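You operate a simulated robot arm through the tools that you are given. There is no shell and no other tool.

You are at the controls of a simulated robot arm. One attempt, no reset.

JOB
Press the blue cap home and stand the can in the free well.
Fine: yellow dial to 6 bar and left there, white switch on, slider in, then the yellow button once; slider out; the well is in the long grey tray. Set down upright: white can with a spray button.

Only the result counts: the job must be done as asked and must still hold three seconds after the hand-in. Knocking over, shifting, dropping, spilling or breaking anything else fails it. A push-on lid holds only when it is set on centred and level and pressed home; a screw cap is set on level and turned clockwise until tight.

ROBOT AND FRAMES
A 7-joint arm with a two-finger parallel gripper, fixed in place. Base frame: the origin is on the floor under the middle of its stand, x ahead of it, y to its left, z up. Lengths are in m, angles in rad, forces in N, time in s.
With the tool pointing down near the work surface it reaches from about 0.6 to 0.62 m from the base axis. Its first joint turns from -2.897 to 2.897 rad. Payload 4.4 kg.
The TCP is the grasp point between the finger pads, 0.023 m short of the fingertips. In the tool frame z runs along the fingers and y along their closing line. The gripper opens to 0.094 m. The fingers are 0.038 m wide and 0.01 m thick; the gripper's body (0.054 by 0.096 m) begins 0.039 m behind the TCP.
Orientation is that of the tool frame in the base frame, as [roll, pitch, yaw] about the fixed x, y, z axes, in that order (R = Rz(yaw) Ry(pitch) Rx(roll)). With the fingers straight down and closing along the base's y, the tool's x points along the base's -x, its y along +y and its z along -z.

CONTROLS
- The arm moves only by the tool apply_moves. Its arguments are lists of equal length, an entry for each row: "delta_rot": the turn, a rotation vector about the tool's x, y, z in rad, a list of three; "dp": the shift along the tool's x, y, z in m, a list of three; "gripper": the closure, from 0 (fully open) to 1 (shut). In form: {"delta_rot": [[rx, ry, rz], ...], "dp": [[dx, dy, dz], ...], "gripper": [gripper, ...]}. A call has 1 to 20 rows; each row is the pose to reach, as a shift and turn from the pose commanded when the call began, along the tool's axes at that moment. A row lasts 0.2 s, in which the tool goes at most 0.05 m and 0.15 rad; a call with a longer step from one row to the next is refused whole, and so is a gripper value outside its range. A pose out of reach is approached as far as the arm can. The call stops where the force on the tool passes 90 N (or 10 N more than at its start, if that is more) or the arm is blocked; 0.2 s more then pass. The fingers move at their own pace (about 0.108 m/s each) and stop on an object; they squeeze with about 42 N. The grip force told is the motor's: it shows also when the fingers shut on nothing. Time passes only in rows, and 0.2 s behind the last, so rows that repeat a pose let the fingers close. It gives the time, the measured TCP pose, the force on the tool (base axes), the opening and the grip force at its end, in the units of the frame above (readings bear some noise), with the torque about the TCP (base axes, N m) and any sound that the robot's microphone picked up, and new pictures: "show" is both (left out), scene, wrist or none.
- Cameras (640 x 400 px; columns grow to the right, rows downward): "scene" is fixed at [0.0492, -0.6495, 1.5379]; the picture's right is [0.97, -0.22, 0.00], its down [-0.22, -0.96, -0.17] and it looks along [0.04, 0.16, -0.99] (base axes); focal length 279 px, centre (320, 200). "wrist" rides on the gripper at [0.086, 0.016, -0.074] in the tool frame; the picture's right is [-0.18, 0.98, 0.00], its down [-0.58, -0.11, -0.81] and it looks along [-0.79, -0.15, 0.59] (tool axes); focal length 243 px, centre (320, 200). There is no depth. A picture from a camera that has moved, and an enlarged one, comes with that camera's place and axes in the base frame and with its lens.
- enlarge(camera, box): a new picture of the part [left, top, right, bottom] of that camera's present view, enlarged. It takes no simulated time.
- hand_in(): hands the job in; it is judged then, once.

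Places have to be worked out from the pictures, the camera data and where the tool is seen. Open the gripper and draw the arm clear of the work before you hand the job in, unless the task says otherwise.

The tools are called after "Request:" as name(argument=value, ...) on one line, values as JSON. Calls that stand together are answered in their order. apply_moves: Moves the arm, as the interface text tells. Its arguments: {"type":"object","properties":{"delta_rot":{"type":"array","items":{"type":"array","items":{"type":"number"}}},"dp":{"type":"array","items":{"type":"array","items":{"type":"number"}}},"gripper":{"type":"array","items":{"type":"number"}},"show":{"type":"string","enum":["both","scene","wrist","none"]}},"required":["delta_rot","dp","gripper"]} The other tools are called the same way: enlarge (camera, box) takes an enlarged picture of a part of a camera's view; hand_in () hands the job in.

At the start:

```text
time: 0.0
position: [0.265, -0.4823, 1.1352]
tool_rot: [-3.141, -0.001, 3.141]
ft_force: [-0.5, 0.0, -0.2]
ft_torque: [0.01, -0.02, -0.02]
grip_width: 0.0942
grasp_force: 0.0
```

scene: 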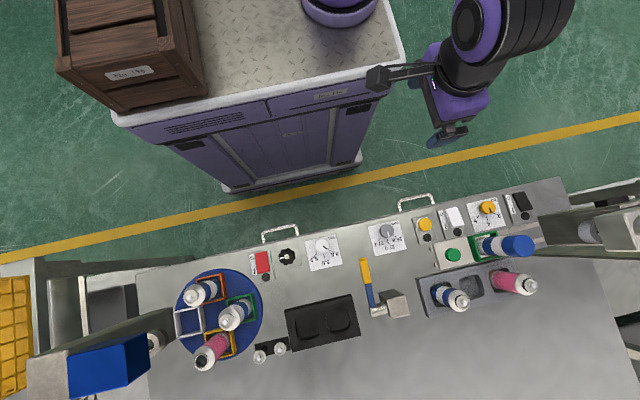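
wrist: 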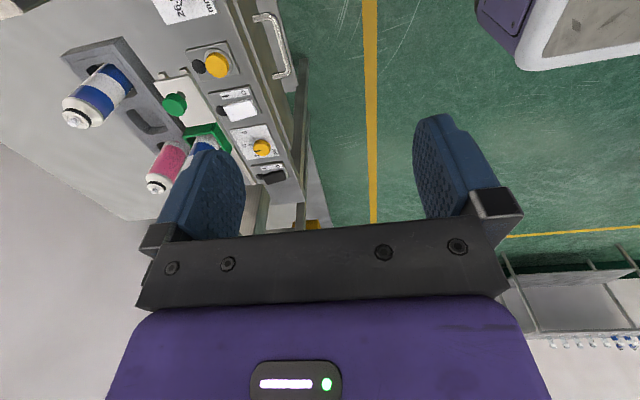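

I'll start by looking closely at the bench to identify the controls and cans before moving anything.

Request:
enlarge(camera="scene", box=[400, 170, 580, 330])

Request:
enlarge(camera="scene", box=[160, 200, 420, 380])

Request:
enlarge(camera="wrist", box=[40, 0, 340, 240])

```text
2.50 times, centred on (490, 250) of scene
camera zoom: at [0.0492, -0.6495, 1.5379], right [0.97, -0.22, 0.0], down [-0.22, -0.96, -0.17], along [0.04, 0.16, -0.99], focal length 698 px, centre (-105, 75)
```

zoom: 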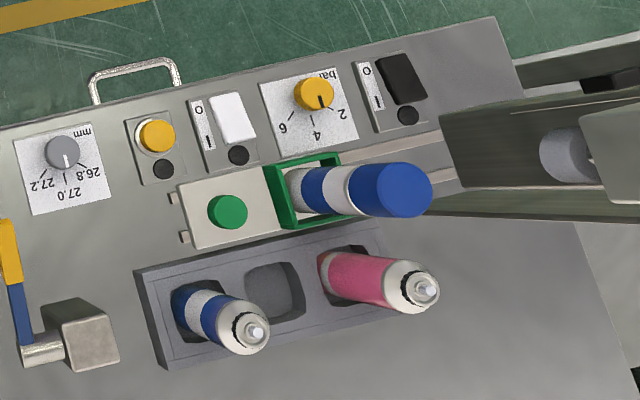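

```text
2.22 times, centred on (290, 290) of scene
camera zoom: at [0.0492, -0.6495, 1.5379], right [0.97, -0.22, 0.0], down [-0.22, -0.96, -0.17], along [0.04, 0.16, -0.99], focal length 620 px, centre (387, 0)
```

zoom: 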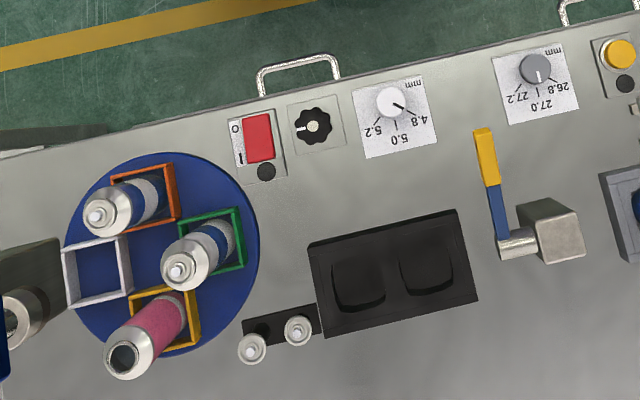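

```text
1.67 times, centred on (190, 120) of wrist
camera zoom: at [0.1775, -0.4667, 1.2082], right [0.18, 0.98, 0.0], down [0.58, -0.11, 0.81], along [0.79, -0.15, -0.59], focal length 404 px, centre (537, 333)
```

zoom: 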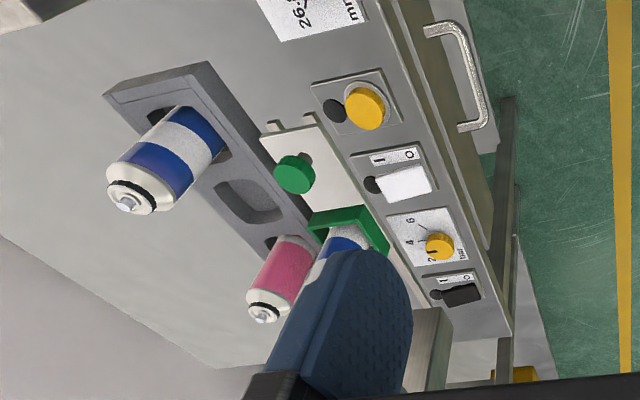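

The button triangulates to about (0.323, -0.653, 0.82). I'll zoom in more on the press station, dial, and tray for details.

Request:
enlarge(camera="scene", box=[460, 180, 640, 300])

Request:
enlarge(camera="scene", box=[410, 190, 540, 271])

Request:
enlarge(camera="wrist", box=[180, 30, 330, 230])

Request:
enlarge(camera="scene", box=[400, 250, 560, 350])

```text
3.33 times, centred on (550, 240) of scene
camera zoom: at [0.0492, -0.6495, 1.5379], right [0.97, -0.22, 0.0], down [-0.22, -0.96, -0.17], along [0.04, 0.16, -0.99], focal length 930 px, centre (-447, 67)
```

zoom: 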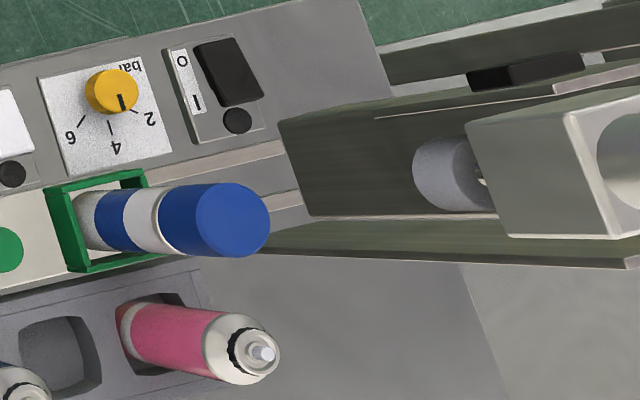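

```text
4.92 times, centred on (475, 230) of scene
camera zoom: at [0.0492, -0.6495, 1.5379], right [0.97, -0.22, 0.0], down [-0.22, -0.96, -0.17], along [0.04, 0.16, -0.99], focal length 1374 px, centre (-443, 50)
```

zoom: 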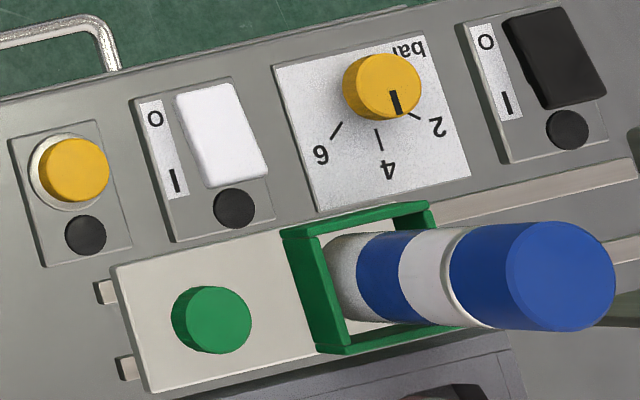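

```text
2.00 times, centred on (255, 130) of wrist
camera zoom: at [0.1775, -0.4667, 1.2082], right [0.18, 0.98, 0.0], down [0.58, -0.11, 0.81], along [0.79, -0.15, -0.59], focal length 485 px, centre (450, 340)
```

zoom: 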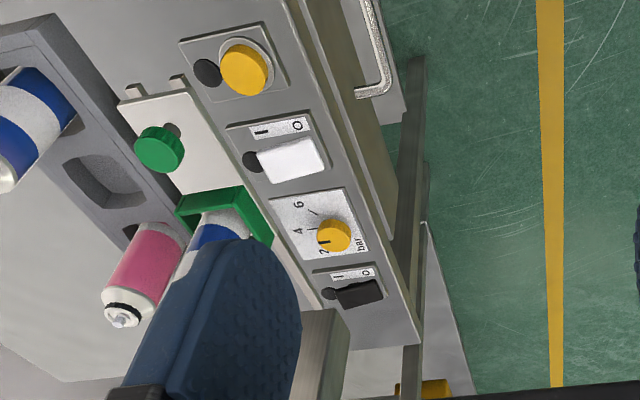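

```text
4.00 times, centred on (480, 300) of scene
camera zoom: at [0.0492, -0.6495, 1.5379], right [0.97, -0.22, 0.0], down [-0.22, -0.96, -0.17], along [0.04, 0.16, -0.99], focal length 1116 px, centre (-320, -200)
```

zoom: 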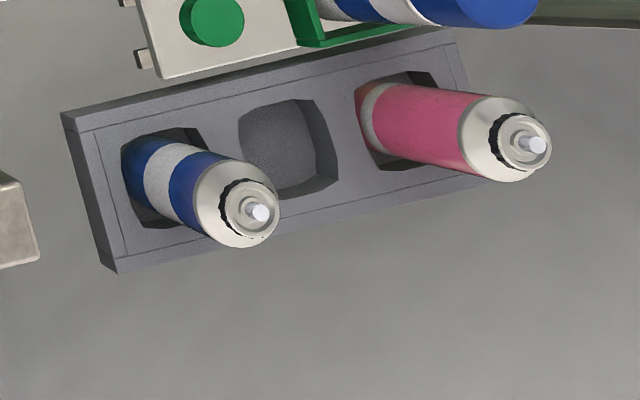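

Triangulating from both cameras: dial top ≈ (0.494,-0.647,0.824), slider knob ≈ (0.355,-0.737,0.86), can axis ≈ (0.44,-0.737) with cap top ≈ 0.985, free well ≈ (0.389,-0.825). I'll move to the -x side, staying high, for a better wrist view of the press.

Request:
apply_moves(delta_rot=[[0, 0, 0], [0, 0, 0], [0, 0, 0], [0, 0, 0], [0, 0, 0]], dp=[[0.015, -0.03, 0], [0.03, -0.07, 0], [0.045, -0.105, 0], [0.065, -0.14, 0], [0.065, -0.14, 0]], gripper=[0, 0, 0, 0, 0], show="both")

```text
time: 1.2
position: [0.1971, -0.624, 1.137]
tool_rot: [-3.141, -0.001, -3.139]
ft_force: [0.1, 0.4, -0.8]
ft_torque: [-0.01, -0.02, 0.02]
grip_width: 0.0939
grasp_force: 0.0
camera wrist: at [0.111, -0.6081, 1.2091], right [0.18, 0.98, 0.0], down [0.58, -0.11, 0.81], along [0.79, -0.15, -0.59], focal length 243 px, centre (320, 200)
```

scene: 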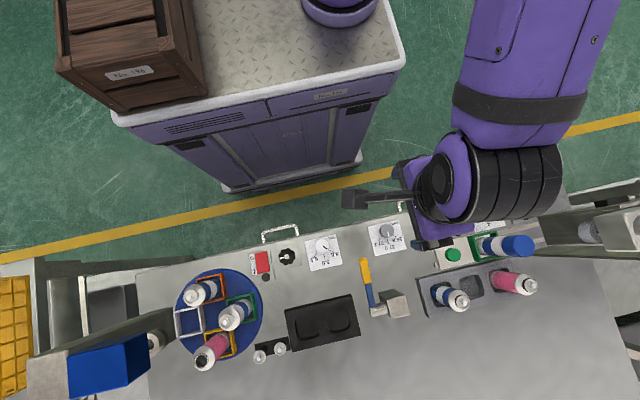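
wrist: 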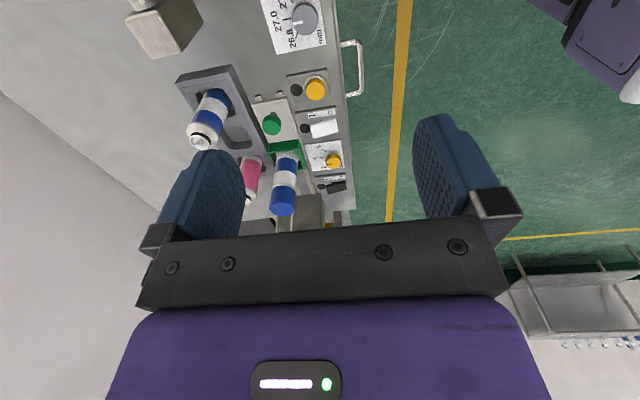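

The move was accurate, and the wrist camera now sees the whole station. I'll enlarge it.

Request:
enlarge(camera="wrist", box=[170, 60, 360, 240])

Request:
enlarge(camera="wrist", box=[235, 110, 355, 240])

```text
2.22 times, centred on (265, 150) of wrist
camera zoom: at [0.111, -0.6081, 1.2091], right [0.18, 0.98, 0.0], down [0.58, -0.11, 0.81], along [0.79, -0.15, -0.59], focal length 539 px, centre (442, 311)
```

zoom: 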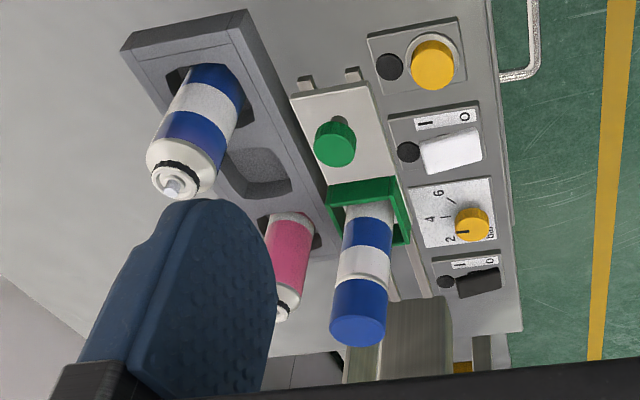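

```text
3.08 times, centred on (295, 175) of wrist
camera zoom: at [0.111, -0.6081, 1.2091], right [0.18, 0.98, 0.0], down [0.58, -0.11, 0.81], along [0.79, -0.15, -0.59], focal length 746 px, centre (397, 277)
```

zoom: 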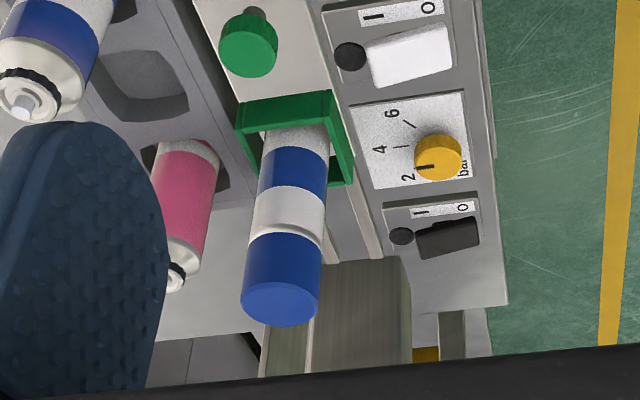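

Everything is visible and consistent. Next I'll go above the dial at a safe height to check the reach.

Request:
apply_moves(delta_rot=[[0, 0, 0], [0, 0, 0], [0, 0, 0], [0, 0, 0], [0, 0, 0], [0, 0, 0], [0, 0, 0], [0, 0, 0], [0, 0, 0], [0, 0, 0]], dp=[[-0.04, -0.003, 0], [-0.08, -0.006, 0], [-0.12, -0.01, 0], [-0.16, -0.014, 0], [-0.2, -0.018, 0], [-0.24, -0.022, 0], [-0.27, -0.026, 0.01], [-0.297, -0.026, 0.04], [-0.297, -0.026, 0.075], [-0.297, -0.026, 0.075]], gripper=[0, 0, 0, 0, 0, 0, 0, 0, 0, 0], show="both")

```text
time: 3.4
position: [0.4959, -0.6503, 1.0597]
tool_rot: [-3.141, 0.001, -3.139]
ft_force: [0.4, -0.3, -0.2]
ft_torque: [-0.02, 0.02, 0.01]
grip_width: 0.0939
grasp_force: 0.0
camera wrist: at [0.4084, -0.6345, 1.1334], right [0.18, 0.98, 0.0], down [0.58, -0.11, 0.81], along [0.79, -0.15, -0.59], focal length 243 px, centre (320, 200)
```

scene: 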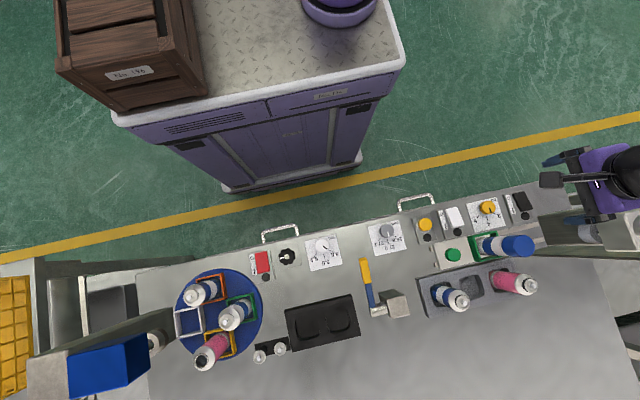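
wrist: 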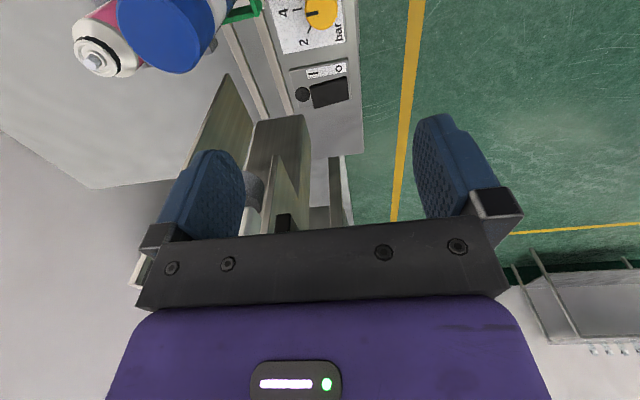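

Reach is fine here. I'll enlarge the dial in the wrist view to place it more precisely.

Request:
enlarge(camera="wrist", box=[220, 0, 380, 120])

Request:
enlarge(camera="scene", box=[440, 180, 540, 250])

Request:
enlarge(camera="wrist", box=[180, 80, 360, 240])

```text
3.33 times, centred on (300, 60) of wrist
camera zoom: at [0.4084, -0.6345, 1.1334], right [0.18, 0.98, 0.0], down [0.58, -0.11, 0.81], along [0.79, -0.15, -0.59], focal length 809 px, centre (387, 667)
```

zoom: 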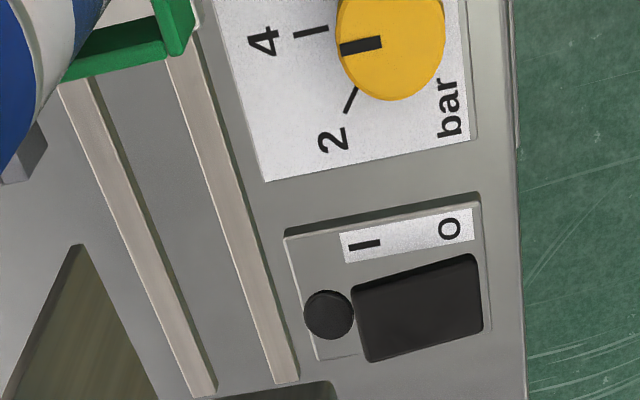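

```text
5.71 times, centred on (490, 215) of scene
camera zoom: at [0.0492, -0.6495, 1.5379], right [0.97, -0.22, 0.0], down [-0.22, -0.96, -0.17], along [0.04, 0.16, -0.99], focal length 1595 px, centre (-651, 114)
```

zoom: 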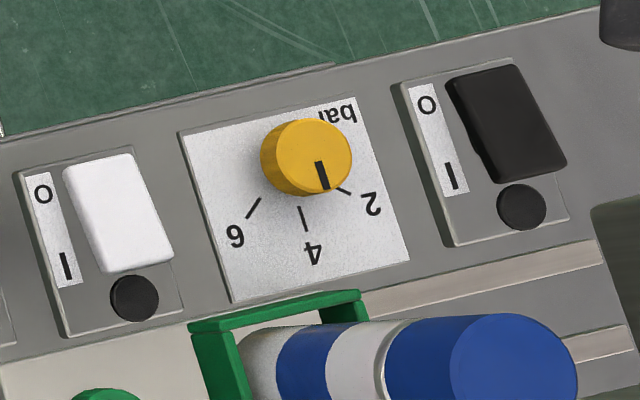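

```text
2.50 times, centred on (270, 160) of wrist
camera zoom: at [0.4084, -0.6345, 1.1334], right [0.18, 0.98, 0.0], down [0.58, -0.11, 0.81], along [0.79, -0.15, -0.59], focal length 606 px, centre (445, 300)
```

zoom: 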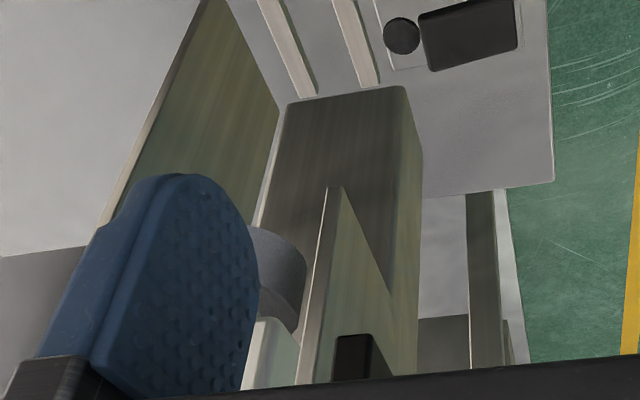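

The knob pointer sits around 3.6 bar, between 2 and 4, and the "6" tick needs a clockwise turn of roughly 57°. The press head is close to the dial, so I'll retreat to a vantage point that shows its clearance.

Request:
apply_moves(delta_rot=[[0, 0, 0], [0, 0, 0], [0, 0, 0], [0, 0, 0], [0, 0, 0], [0, 0, 0], [0, 0, 0], [0, 0, 0]], dp=[[0.02, 0.02, -0.02], [0.05, 0.04, -0.05], [0.085, 0.048, -0.08], [0.12, 0.048, -0.11], [0.16, 0.048, -0.135], [0.2, 0.048, -0.16], [0.247, 0.048, -0.17], [0.247, 0.048, -0.19]], gripper=[0, 0, 0, 0, 0, 0, 0, 0], show="both")

Request:
enlarge(camera="wrist", box=[200, 90, 420, 240])

```text
time: 5.2
position: [0.2463, -0.599, 1.2485]
tool_rot: [3.14, 0.0, -3.141]
ft_force: [0.8, -0.3, -1.4]
ft_torque: [0.05, 0.02, -0.02]
grip_width: 0.0942
grasp_force: 0.0
camera wrist: at [0.1588, -0.5843, 1.3224], right [0.18, 0.98, 0.0], down [0.58, -0.11, 0.81], along [0.79, -0.15, -0.59], focal length 243 px, centre (320, 200)
```

scene: 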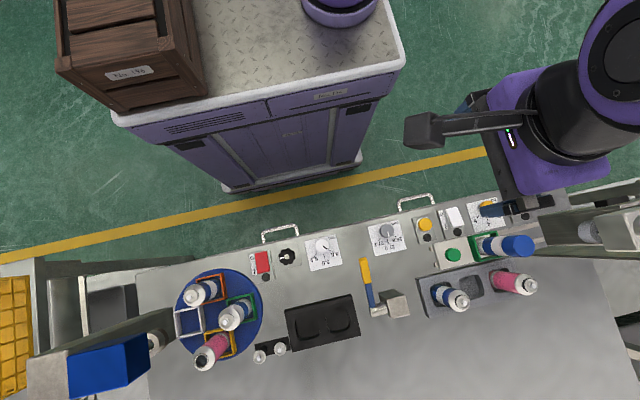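
wrist: 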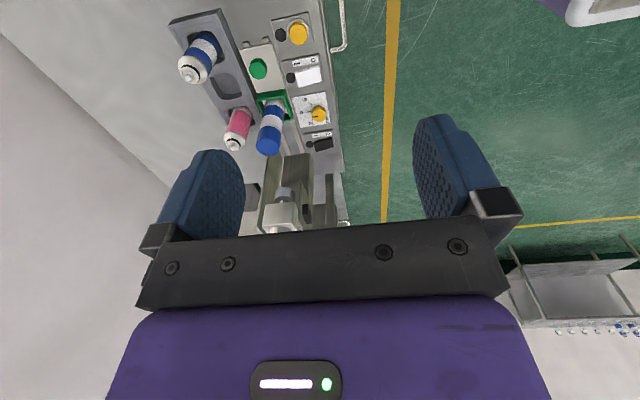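

```text
2.67 times, centred on (310, 165) of wrist
camera zoom: at [0.1588, -0.5843, 1.3224], right [0.18, 0.98, 0.0], down [0.58, -0.11, 0.81], along [0.79, -0.15, -0.59], focal length 647 px, centre (347, 293)
```

zoom: 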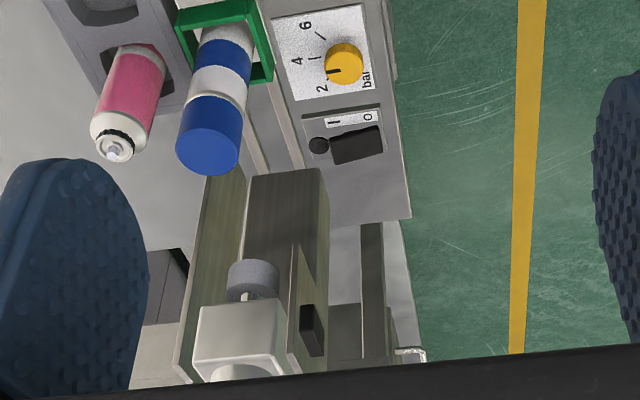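

The press head's side plate starts near (0.52, -0.69, 1.0), so I'll lean the hand slightly toward -x for clearance. Then I'll approach the dial from the -x/+y side with the gripper partly closed.

Request:
apply_moves(delta_rot=[[0, 0, 0], [0, 0, 0], [0, -0.05, 0], [0, -0.1, 0], [0, -0.1, 0], [0, -0.1, 0], [0, -0.1, 0], [0, -0.1, 0], [0, -0.1, 0], [0, -0.1, 0], [0, -0.1, 0]], dp=[[-0.031, 0.0, 0.035], [-0.062, 0.0, 0.07], [-0.093, 0.0, 0.105], [-0.124, 0.0, 0.14], [-0.155, 0.0, 0.175], [-0.186, 0.0, 0.21], [-0.217, 0.0, 0.245], [-0.225, -0.01, 0.275], [-0.235, -0.025, 0.31], [-0.248, -0.045, 0.345], [-0.248, -0.045, 0.345]], gripper=[0.36, 0.36, 0.36, 0.36, 0.36, 0.36, 0.36, 0.36, 0.36, 0.36, 0.36], show="both")

Request:
enlarge(camera="scene", box=[420, 120, 640, 290])

Request:
enlarge(camera="wrist", box=[200, 0, 440, 180])

```text
time: 7.6
position: [0.4998, -0.6448, 0.9041]
tool_rot: [-3.141, 0.1, 3.141]
ft_force: [-0.4, 0.0, 0.4]
ft_torque: [0.01, 0.01, 0.01]
grip_width: 0.0601
grasp_force: 0.1
camera wrist: at [0.4056, -0.6283, 0.9693], right [0.18, 0.98, 0.02], down [0.5, -0.11, 0.86], along [0.85, -0.15, -0.51], focal length 243 px, centre (320, 200)
```

scene: 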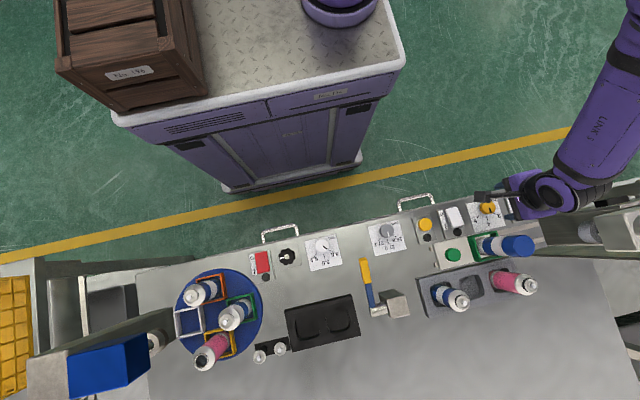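
wrist: 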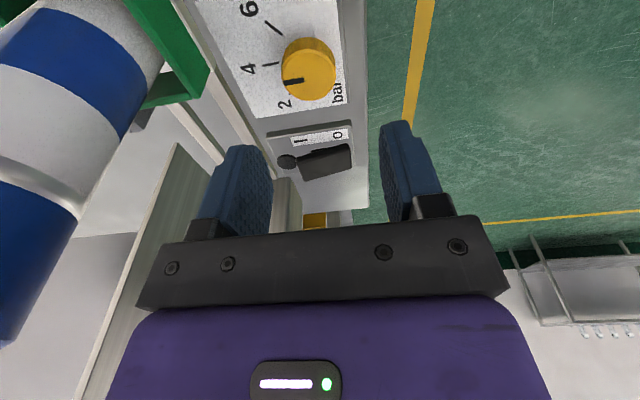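

```text
2.35 times, centred on (530, 205) of scene
camera zoom: at [0.0492, -0.6495, 1.5379], right [0.97, -0.22, 0.0], down [-0.22, -0.96, -0.17], along [0.04, 0.16, -0.99], focal length 657 px, centre (-174, 188)
```

zoom: 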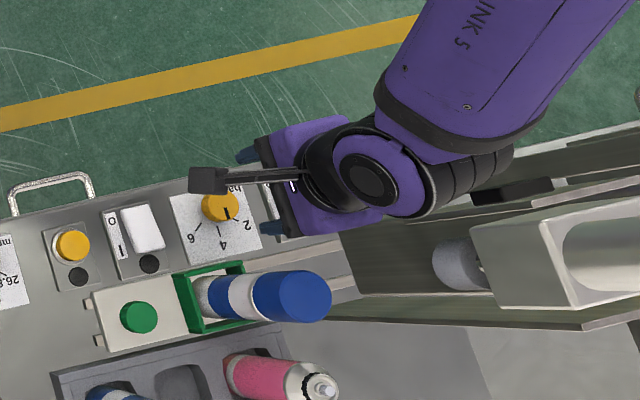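

```text
2.22 times, centred on (320, 90) of wrist
camera zoom: at [0.4056, -0.6283, 0.9693], right [0.18, 0.98, 0.02], down [0.5, -0.11, 0.86], along [0.85, -0.15, -0.51], focal length 539 px, centre (320, 444)
```

zoom: 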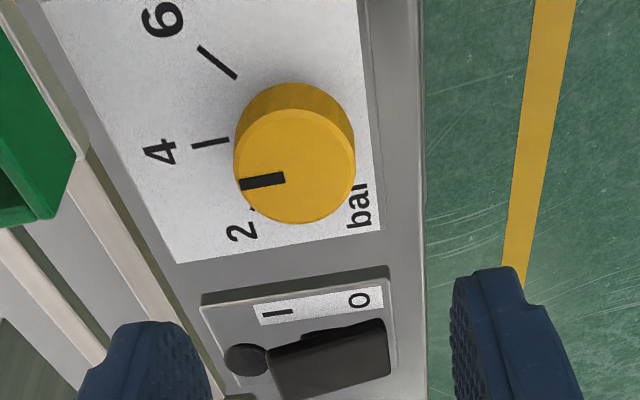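

The hand clears the press. I'll zoom in hard on the dial to measure the pointer and tick angles.

Request:
enlarge(camera="wrist", box=[230, 0, 362, 120])

Request:
enlarge(camera="wrist", box=[270, 30, 346, 110])

```text
3.33 times, centred on (296, 60) of wrist
camera zoom: at [0.4056, -0.6283, 0.9693], right [0.18, 0.98, 0.02], down [0.5, -0.11, 0.86], along [0.85, -0.15, -0.51], focal length 809 px, centre (400, 667)
```

zoom: 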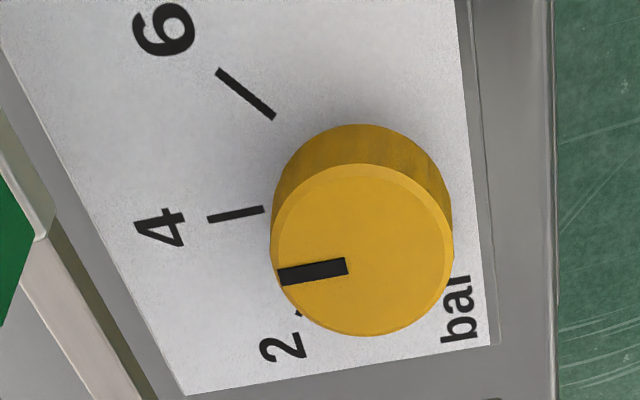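

```text
5.00 times, centred on (308, 70) of wrist
camera zoom: at [0.4056, -0.6283, 0.9693], right [0.18, 0.98, 0.02], down [0.5, -0.11, 0.86], along [0.85, -0.15, -0.51], focal length 1213 px, centre (380, 850)
```

zoom: 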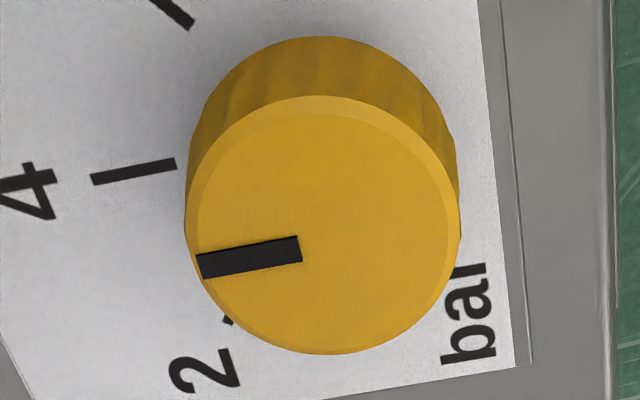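

The pointer reads about 4.0 now. Ticks are at ±50°, the knob axis is ≈ (0.497, -0.649), and the knob top is ≈ 0.825. I'll descend around the knob with the fingers at 60 mm and check forces before closing.

Request:
apply_moves(delta_rot=[[0, 0, 0], [0, 0, 0], [0, 0, 0], [0, 0, 0], [0, 0, 0]], dp=[[0.004, -0.0037, 0.025], [0.007, -0.0037, 0.045], [0.0088, -0.0037, 0.062], [0.0102, -0.0037, 0.0743], [0.0102, -0.0037, 0.0743]], gripper=[0.36, 0.36, 0.36, 0.36, 0.36], show="both")

Request:
enlarge(camera="wrist", box=[200, 0, 440, 180])

Request:
enlarge(camera="scene", box=[440, 150, 580, 250])

```text
time: 8.8
position: [0.4947, -0.6475, 0.8298]
tool_rot: [3.14, 0.099, 3.141]
ft_force: [-0.1, -0.4, -0.2]
ft_torque: [0.05, 0.01, 0.03]
grip_width: 0.0604
grasp_force: 0.0
camera wrist: at [0.401, -0.6318, 0.8945], right [0.18, 0.98, 0.02], down [0.5, -0.11, 0.86], along [0.85, -0.15, -0.51], focal length 243 px, centre (320, 200)
```

scene: 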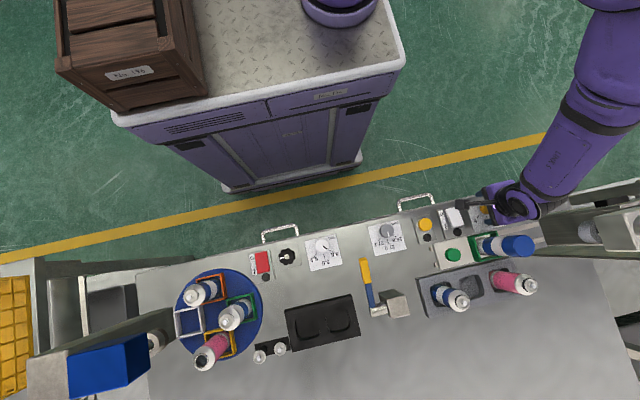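
wrist: 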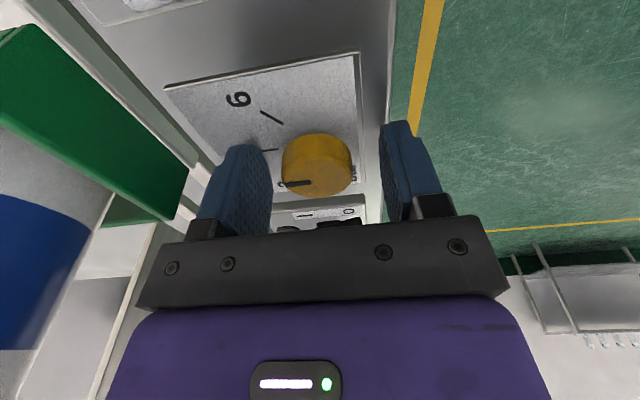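

```text
2.22 times, centred on (320, 90) of wrist
camera zoom: at [0.401, -0.6318, 0.8945], right [0.18, 0.98, 0.02], down [0.5, -0.11, 0.86], along [0.85, -0.15, -0.51], focal length 539 px, centre (320, 444)
```

zoom: 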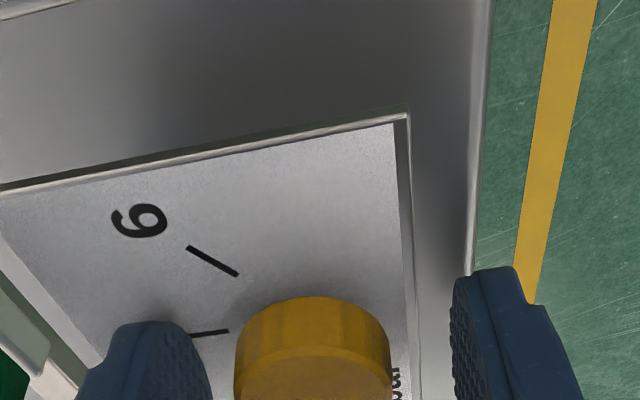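

```text
4.00 times, centred on (510, 200) of scene
camera zoom: at [0.0492, -0.6495, 1.5379], right [0.97, -0.22, 0.0], down [-0.22, -0.96, -0.17], along [0.04, 0.16, -0.99], focal length 1116 px, centre (-440, 200)
```

zoom: 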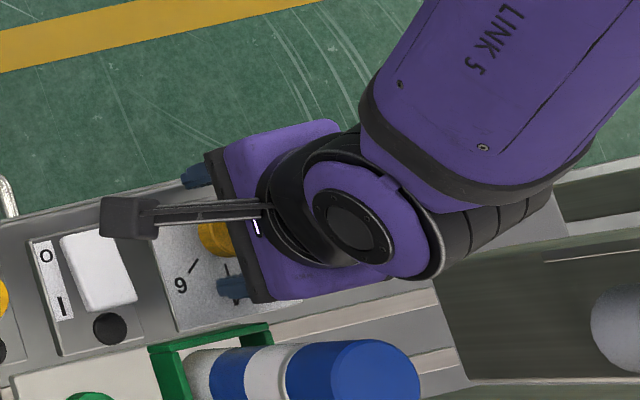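

No contact so far, and the knob sits between the fingers. I'll close on it.

Request:
apply_moves(delta_rot=[[0, 0, 0], [0, 0, 0], [0, 0, 0]], dp=[[0, 0, 0], [0, 0, 0], [0, 0, 0]], gripper=[1, 1, 1], show="wrist")

```text
time: 9.6
position: [0.496, -0.6485, 0.8296]
tool_rot: [-3.14, 0.098, -3.142]
ft_force: [1.5, -16.6, -3.1]
ft_torque: [-0.2, -0.34, -0.01]
grip_width: 0.0337
grasp_force: 45.0
camera wrist: at [0.4008, -0.633, 0.8945], right [0.18, 0.98, 0.02], down [0.5, -0.11, 0.86], along [0.85, -0.15, -0.51], focal length 243 px, centre (320, 200)
```

wrist: 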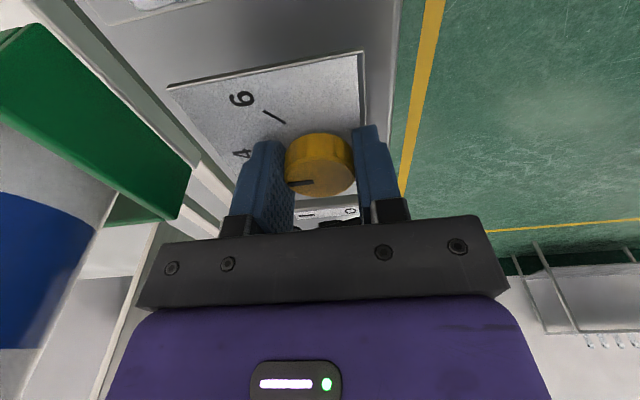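

The grip is firm at 33.7 mm. Now I'll rotate clockwise about the vertical by about 50° in small steps.

Request:
apply_moves(delta_rot=[[0.011, 0, 0.109], [0.022, 0, 0.219], [0.033, 0, 0.328], [0.044, 0, 0.438], [0.055, 0, 0.547], [0.066, 0, 0.657], [0.077, 0, 0.766], [0.087, 0, 0.866], [0.087, 0, 0.866]], dp=[[0, -0.001, 0], [0, -0.001, 0], [0, -0.001, 0], [0, -0.001, 0], [0, -0.001, 0], [0, -0.001, 0], [0, -0.001, 0], [0, -0.001, 0], [0, -0.001, 0]], gripper=[1, 1, 1, 1, 1, 1, 1, 1, 1], show="both")

Request:
enlarge(camera="wrist", box=[200, 40, 440, 220])

Request:
enlarge(camera="scene", box=[440, 150, 580, 250])

```text
time: 11.6
position: [0.4946, -0.6497, 0.8298]
tool_rot: [3.14, 0.1, 2.271]
ft_force: [-2.3, 11.0, 14.3]
ft_torque: [-0.52, -0.19, 0.32]
grip_width: 0.0337
grasp_force: 44.5
camera wrist: at [0.4465, -0.5674, 0.8946], right [0.87, 0.49, 0.02], down [0.24, -0.45, 0.86], along [0.43, -0.74, -0.51], focal length 243 px, centre (320, 200)
```

scene: 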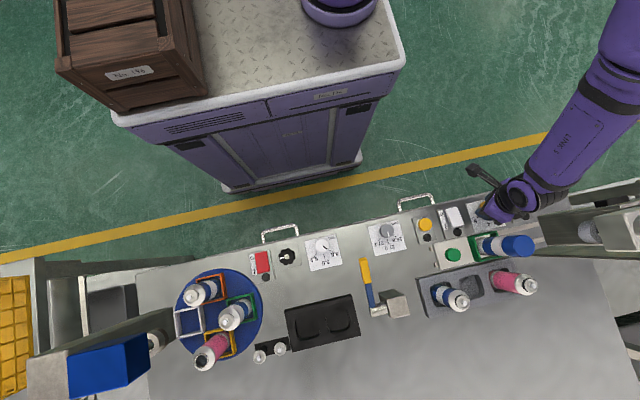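
wrist: 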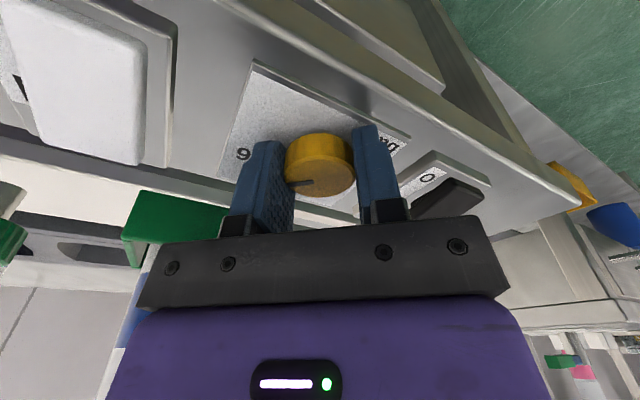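

```text
2.22 times, centred on (320, 130) of wrist
camera zoom: at [0.4465, -0.5674, 0.8946], right [0.87, 0.49, 0.02], down [0.24, -0.45, 0.86], along [0.43, -0.74, -0.51], focal length 539 px, centre (320, 356)
```

zoom: 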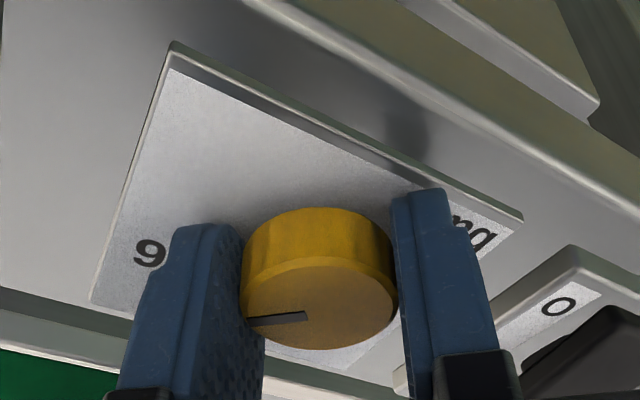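

```text
4.00 times, centred on (510, 200) of scene
camera zoom: at [0.0492, -0.6495, 1.5379], right [0.97, -0.22, 0.0], down [-0.22, -0.96, -0.17], along [0.04, 0.16, -0.99], focal length 1116 px, centre (-440, 200)
```

zoom: 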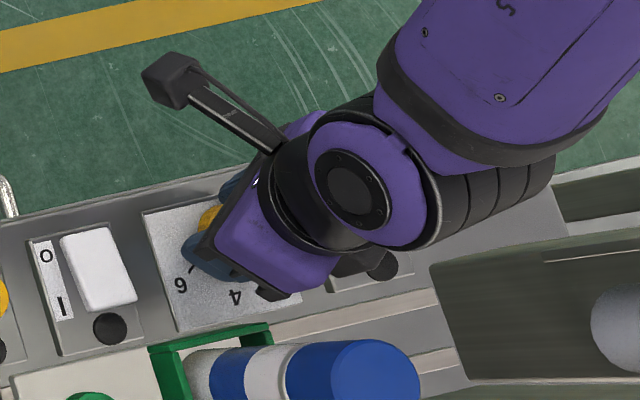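

The knob turned along with the fingers. I'll release it, lift straight up, and check the pointer against the 6 tick.

Request:
apply_moves(delta_rot=[[0, 0, 0], [0, 0, 0], [0, 0, 0], [0, 0, 0], [0, 0, 0], [0, 0, 0]], dp=[[0, 0, 0], [0, 0, 0], [-0.002, 0, -0.02], [-0.004, 0, -0.045], [-0.0075, 0, -0.0746], [-0.0075, 0, -0.0746]], gripper=[0.36, 0.36, 0.36, 0.36, 0.36, 0.36], show="both")

Request:
enlarge(camera="wrist", box=[240, 20, 380, 140])

Request:
enlarge(camera="scene", box=[440, 170, 540, 250])

```text
time: 13.0
position: [0.4946, -0.6493, 0.9033]
tool_rot: [3.141, 0.099, 2.271]
ft_force: [-0.2, 0.1, 1.2]
ft_torque: [0.02, -0.02, 0.01]
grip_width: 0.0602
grasp_force: 0.0
camera wrist: at [0.447, -0.5676, 0.9683], right [0.87, 0.49, 0.02], down [0.24, -0.45, 0.86], along [0.43, -0.74, -0.51], focal length 243 px, centre (320, 200)
```

scene: 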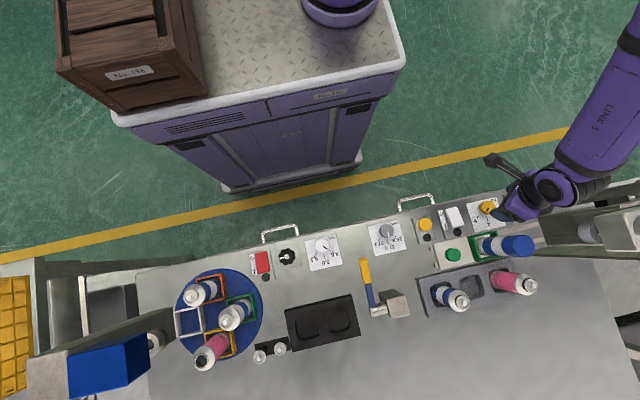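
wrist: 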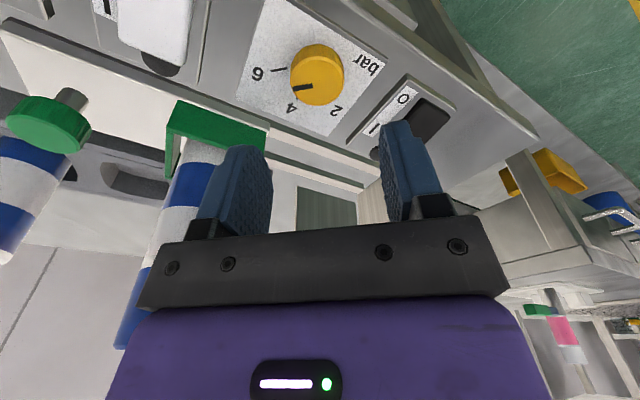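

```text
3.33 times, centred on (310, 80) of wrist
camera zoom: at [0.447, -0.5676, 0.9683], right [0.87, 0.49, 0.02], down [0.24, -0.45, 0.86], along [0.43, -0.74, -0.51], focal length 809 px, centre (353, 600)
```

zoom: 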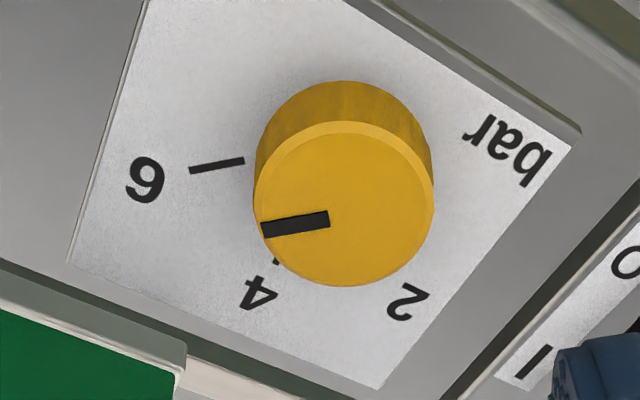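

```text
5.00 times, centred on (490, 210) of scene
camera zoom: at [0.0492, -0.6495, 1.5379], right [0.97, -0.22, 0.0], down [-0.22, -0.96, -0.17], along [0.04, 0.16, -0.99], focal length 1396 px, centre (-530, 150)
```

zoom: 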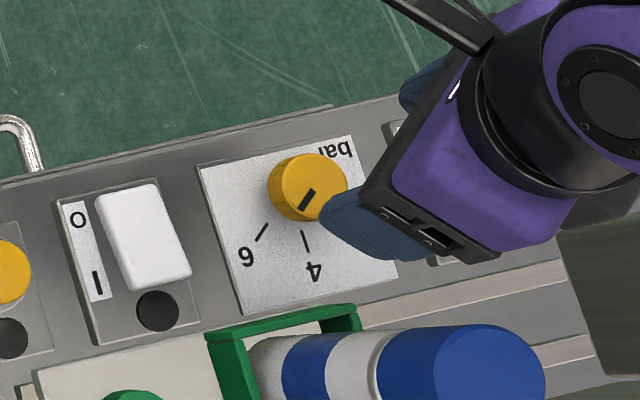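

Pointer and tick 6 look nearly parallel. I'll take a higher zoom to measure the remaining error.

Request:
enlarge(camera="wrist", box=[270, 30, 350, 110])

```text
5.00 times, centred on (310, 70) of wrist
camera zoom: at [0.447, -0.5676, 0.9683], right [0.87, 0.49, 0.02], down [0.24, -0.45, 0.86], along [0.43, -0.74, -0.51], focal length 1213 px, centre (370, 850)
```

zoom: 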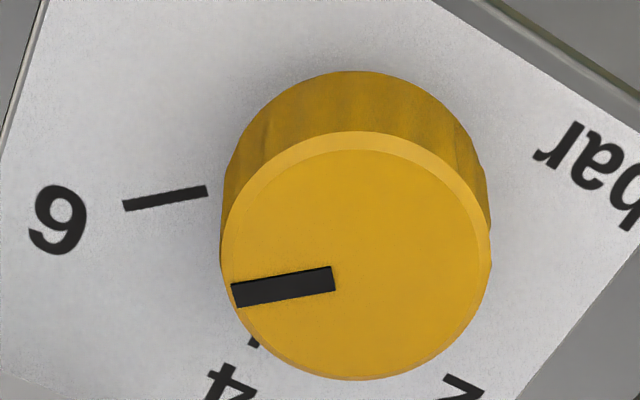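

The dial reads 6 within about 1°. Next comes the white switch: I'll straighten the tool (yaw back to π, upright), close the fingers and hover near it for a look.

Request:
apply_moves(delta_rot=[[0, 0, 0], [-0.0062, 0.0134, -0.1242], [-0.0124, 0.0267, -0.2483], [-0.0186, 0.0401, -0.3725], [-0.0249, 0.0535, -0.4967], [-0.0311, 0.0669, -0.6209], [-0.0373, 0.0802, -0.745], [-0.0435, 0.0936, -0.8692], [-0.0435, 0.0936, -0.8692]], dp=[[0, 0, -0.02], [0.008, -0.009, -0.03], [0.016, -0.018, -0.04], [0.024, -0.027, -0.045], [0.032, -0.036, -0.0509], [0.04, -0.046, -0.0509], [0.048, -0.055, -0.0509], [0.0558, -0.0641, -0.0509], [0.0558, -0.0641, -0.0509]], gripper=[0.36, 0.5, 0.7, 1, 1, 1, 1, 1, 1], show="both")

Request:
enlarge(camera="wrist", box=[220, 0, 400, 150])

Request:
enlarge(camera="scene", box=[400, 170, 540, 270])

```text
time: 15.0
position: [0.407, -0.6452, 0.9495]
tool_rot: [-3.141, 0.0, -3.141]
ft_force: [-0.4, 0.2, -0.1]
ft_torque: [0.0, -0.01, -0.02]
grip_width: 0.0
grasp_force: 42.1
camera wrist: at [0.3204, -0.6293, 1.0234], right [0.18, 0.98, 0.0], down [0.58, -0.11, 0.81], along [0.79, -0.15, -0.59], focal length 243 px, centre (320, 200)
```

scene: 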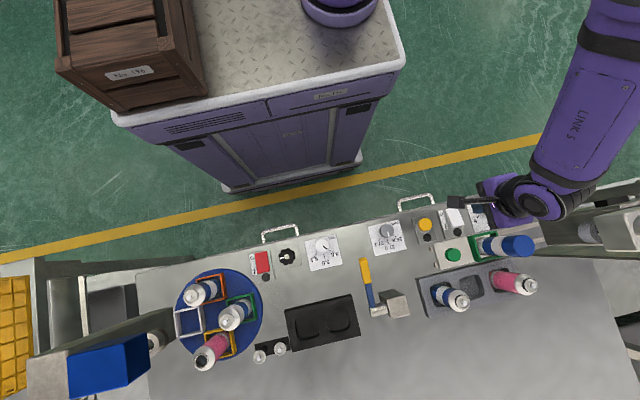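
wrist: 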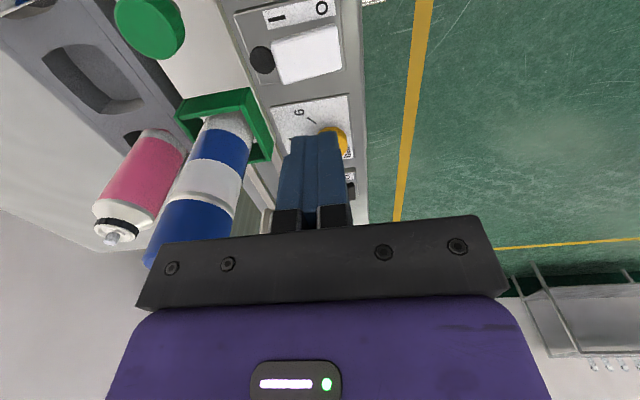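

```text
2.67 times, centred on (310, 75) of wrist
camera zoom: at [0.3204, -0.6293, 1.0234], right [0.18, 0.98, 0.0], down [0.58, -0.11, 0.81], along [0.79, -0.15, -0.59], focal length 647 px, centre (347, 533)
```

zoom: 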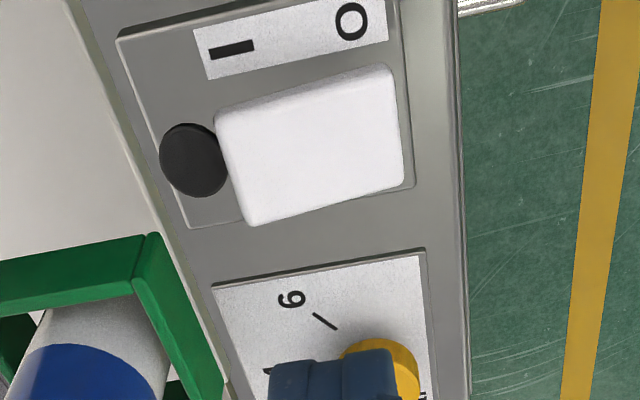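

```text
4.00 times, centred on (470, 220) of scene
camera zoom: at [0.0492, -0.6495, 1.5379], right [0.97, -0.22, 0.0], down [-0.22, -0.96, -0.17], along [0.04, 0.16, -0.99], focal length 1116 px, centre (-280, 120)
```

zoom: 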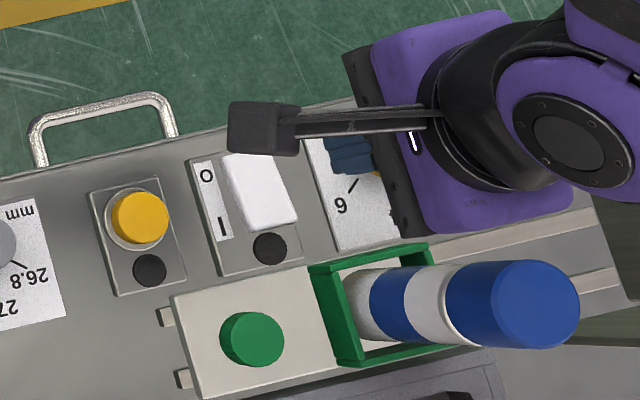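

The rocker's I-end is at about (0.406, -0.671) and spans y -0.63 to -0.681. I'll position the closed fingertips over that half, biased slightly to -x to stay clear of the can, and come down to just above it.

Request:
apply_moves(delta_rot=[[0, 0, 0], [0, 0, 0], [0, 0, 0], [0, 0, 0]], dp=[[0.009, -0.026, 0.02], [0.009, -0.026, 0.06], [0.009, -0.026, 0.095], [0.009, -0.026, 0.095]], gripper=[1, 1, 1, 1], show="both")

Request:
enlarge(camera="wrist", box=[220, 60, 400, 200])

Request:
enlarge(camera="scene", box=[400, 170, 540, 270])

```text
time: 16.0
position: [0.3979, -0.6707, 0.8565]
tool_rot: [-3.141, -0.001, -3.14]
ft_force: [0.5, 0.7, -0.1]
ft_torque: [0.0, -0.02, -0.01]
grip_width: 0.0
grasp_force: 42.0
camera wrist: at [0.31, -0.6543, 0.9293], right [0.18, 0.98, 0.0], down [0.58, -0.11, 0.81], along [0.79, -0.15, -0.59], focal length 243 px, centre (320, 200)
```

scene: 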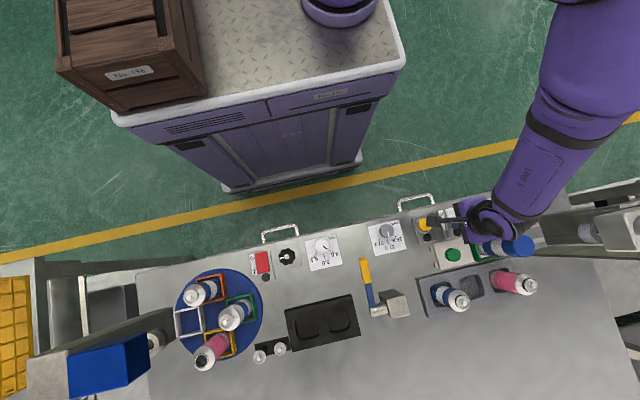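
wrist: 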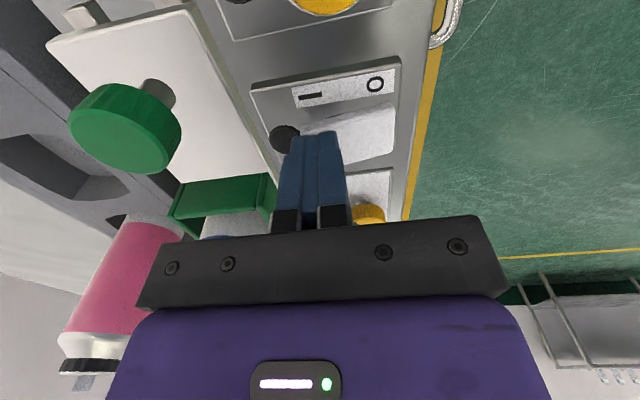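

```text
2.86 times, centred on (310, 130) of wrist
camera zoom: at [0.31, -0.6543, 0.9293], right [0.18, 0.98, 0.0], down [0.58, -0.11, 0.81], along [0.79, -0.15, -0.59], focal length 693 px, centre (349, 400)
```

zoom: 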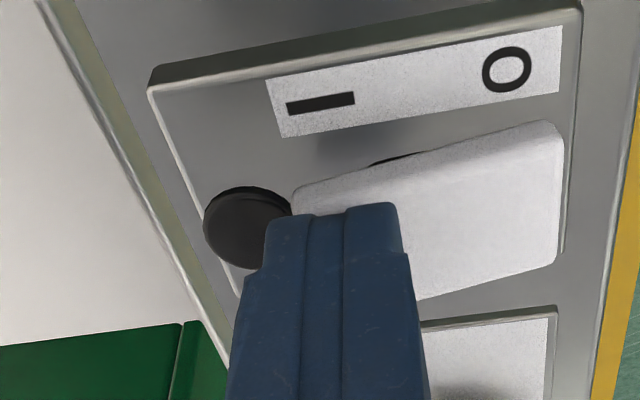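

```text
4.00 times, centred on (470, 220) of scene
camera zoom: at [0.0492, -0.6495, 1.5379], right [0.97, -0.22, 0.0], down [-0.22, -0.96, -0.17], along [0.04, 0.16, -0.99], focal length 1116 px, centre (-280, 120)
```

zoom: 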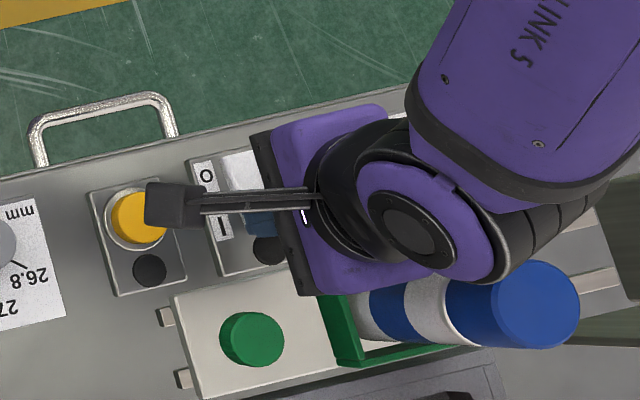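

The fingertips are right above the I-end. I'll descend in small steps and watch the force.

Request:
apply_moves(delta_rot=[[0, 0, 0], [0, 0, 0], [0, 0, 0]], dp=[[0, 0, 0.006], [0, 0, 0.011], [0, 0, 0.011]], gripper=[1, 1, 1], show="none")

```text
time: 16.8
position: [0.3977, -0.6711, 0.8455]
tool_rot: [-3.139, -0.001, 3.141]
ft_force: [-4.2, -0.4, 25.2]
ft_torque: [0.25, 0.0, 0.05]
grip_width: 0.0001
grasp_force: 41.8
```

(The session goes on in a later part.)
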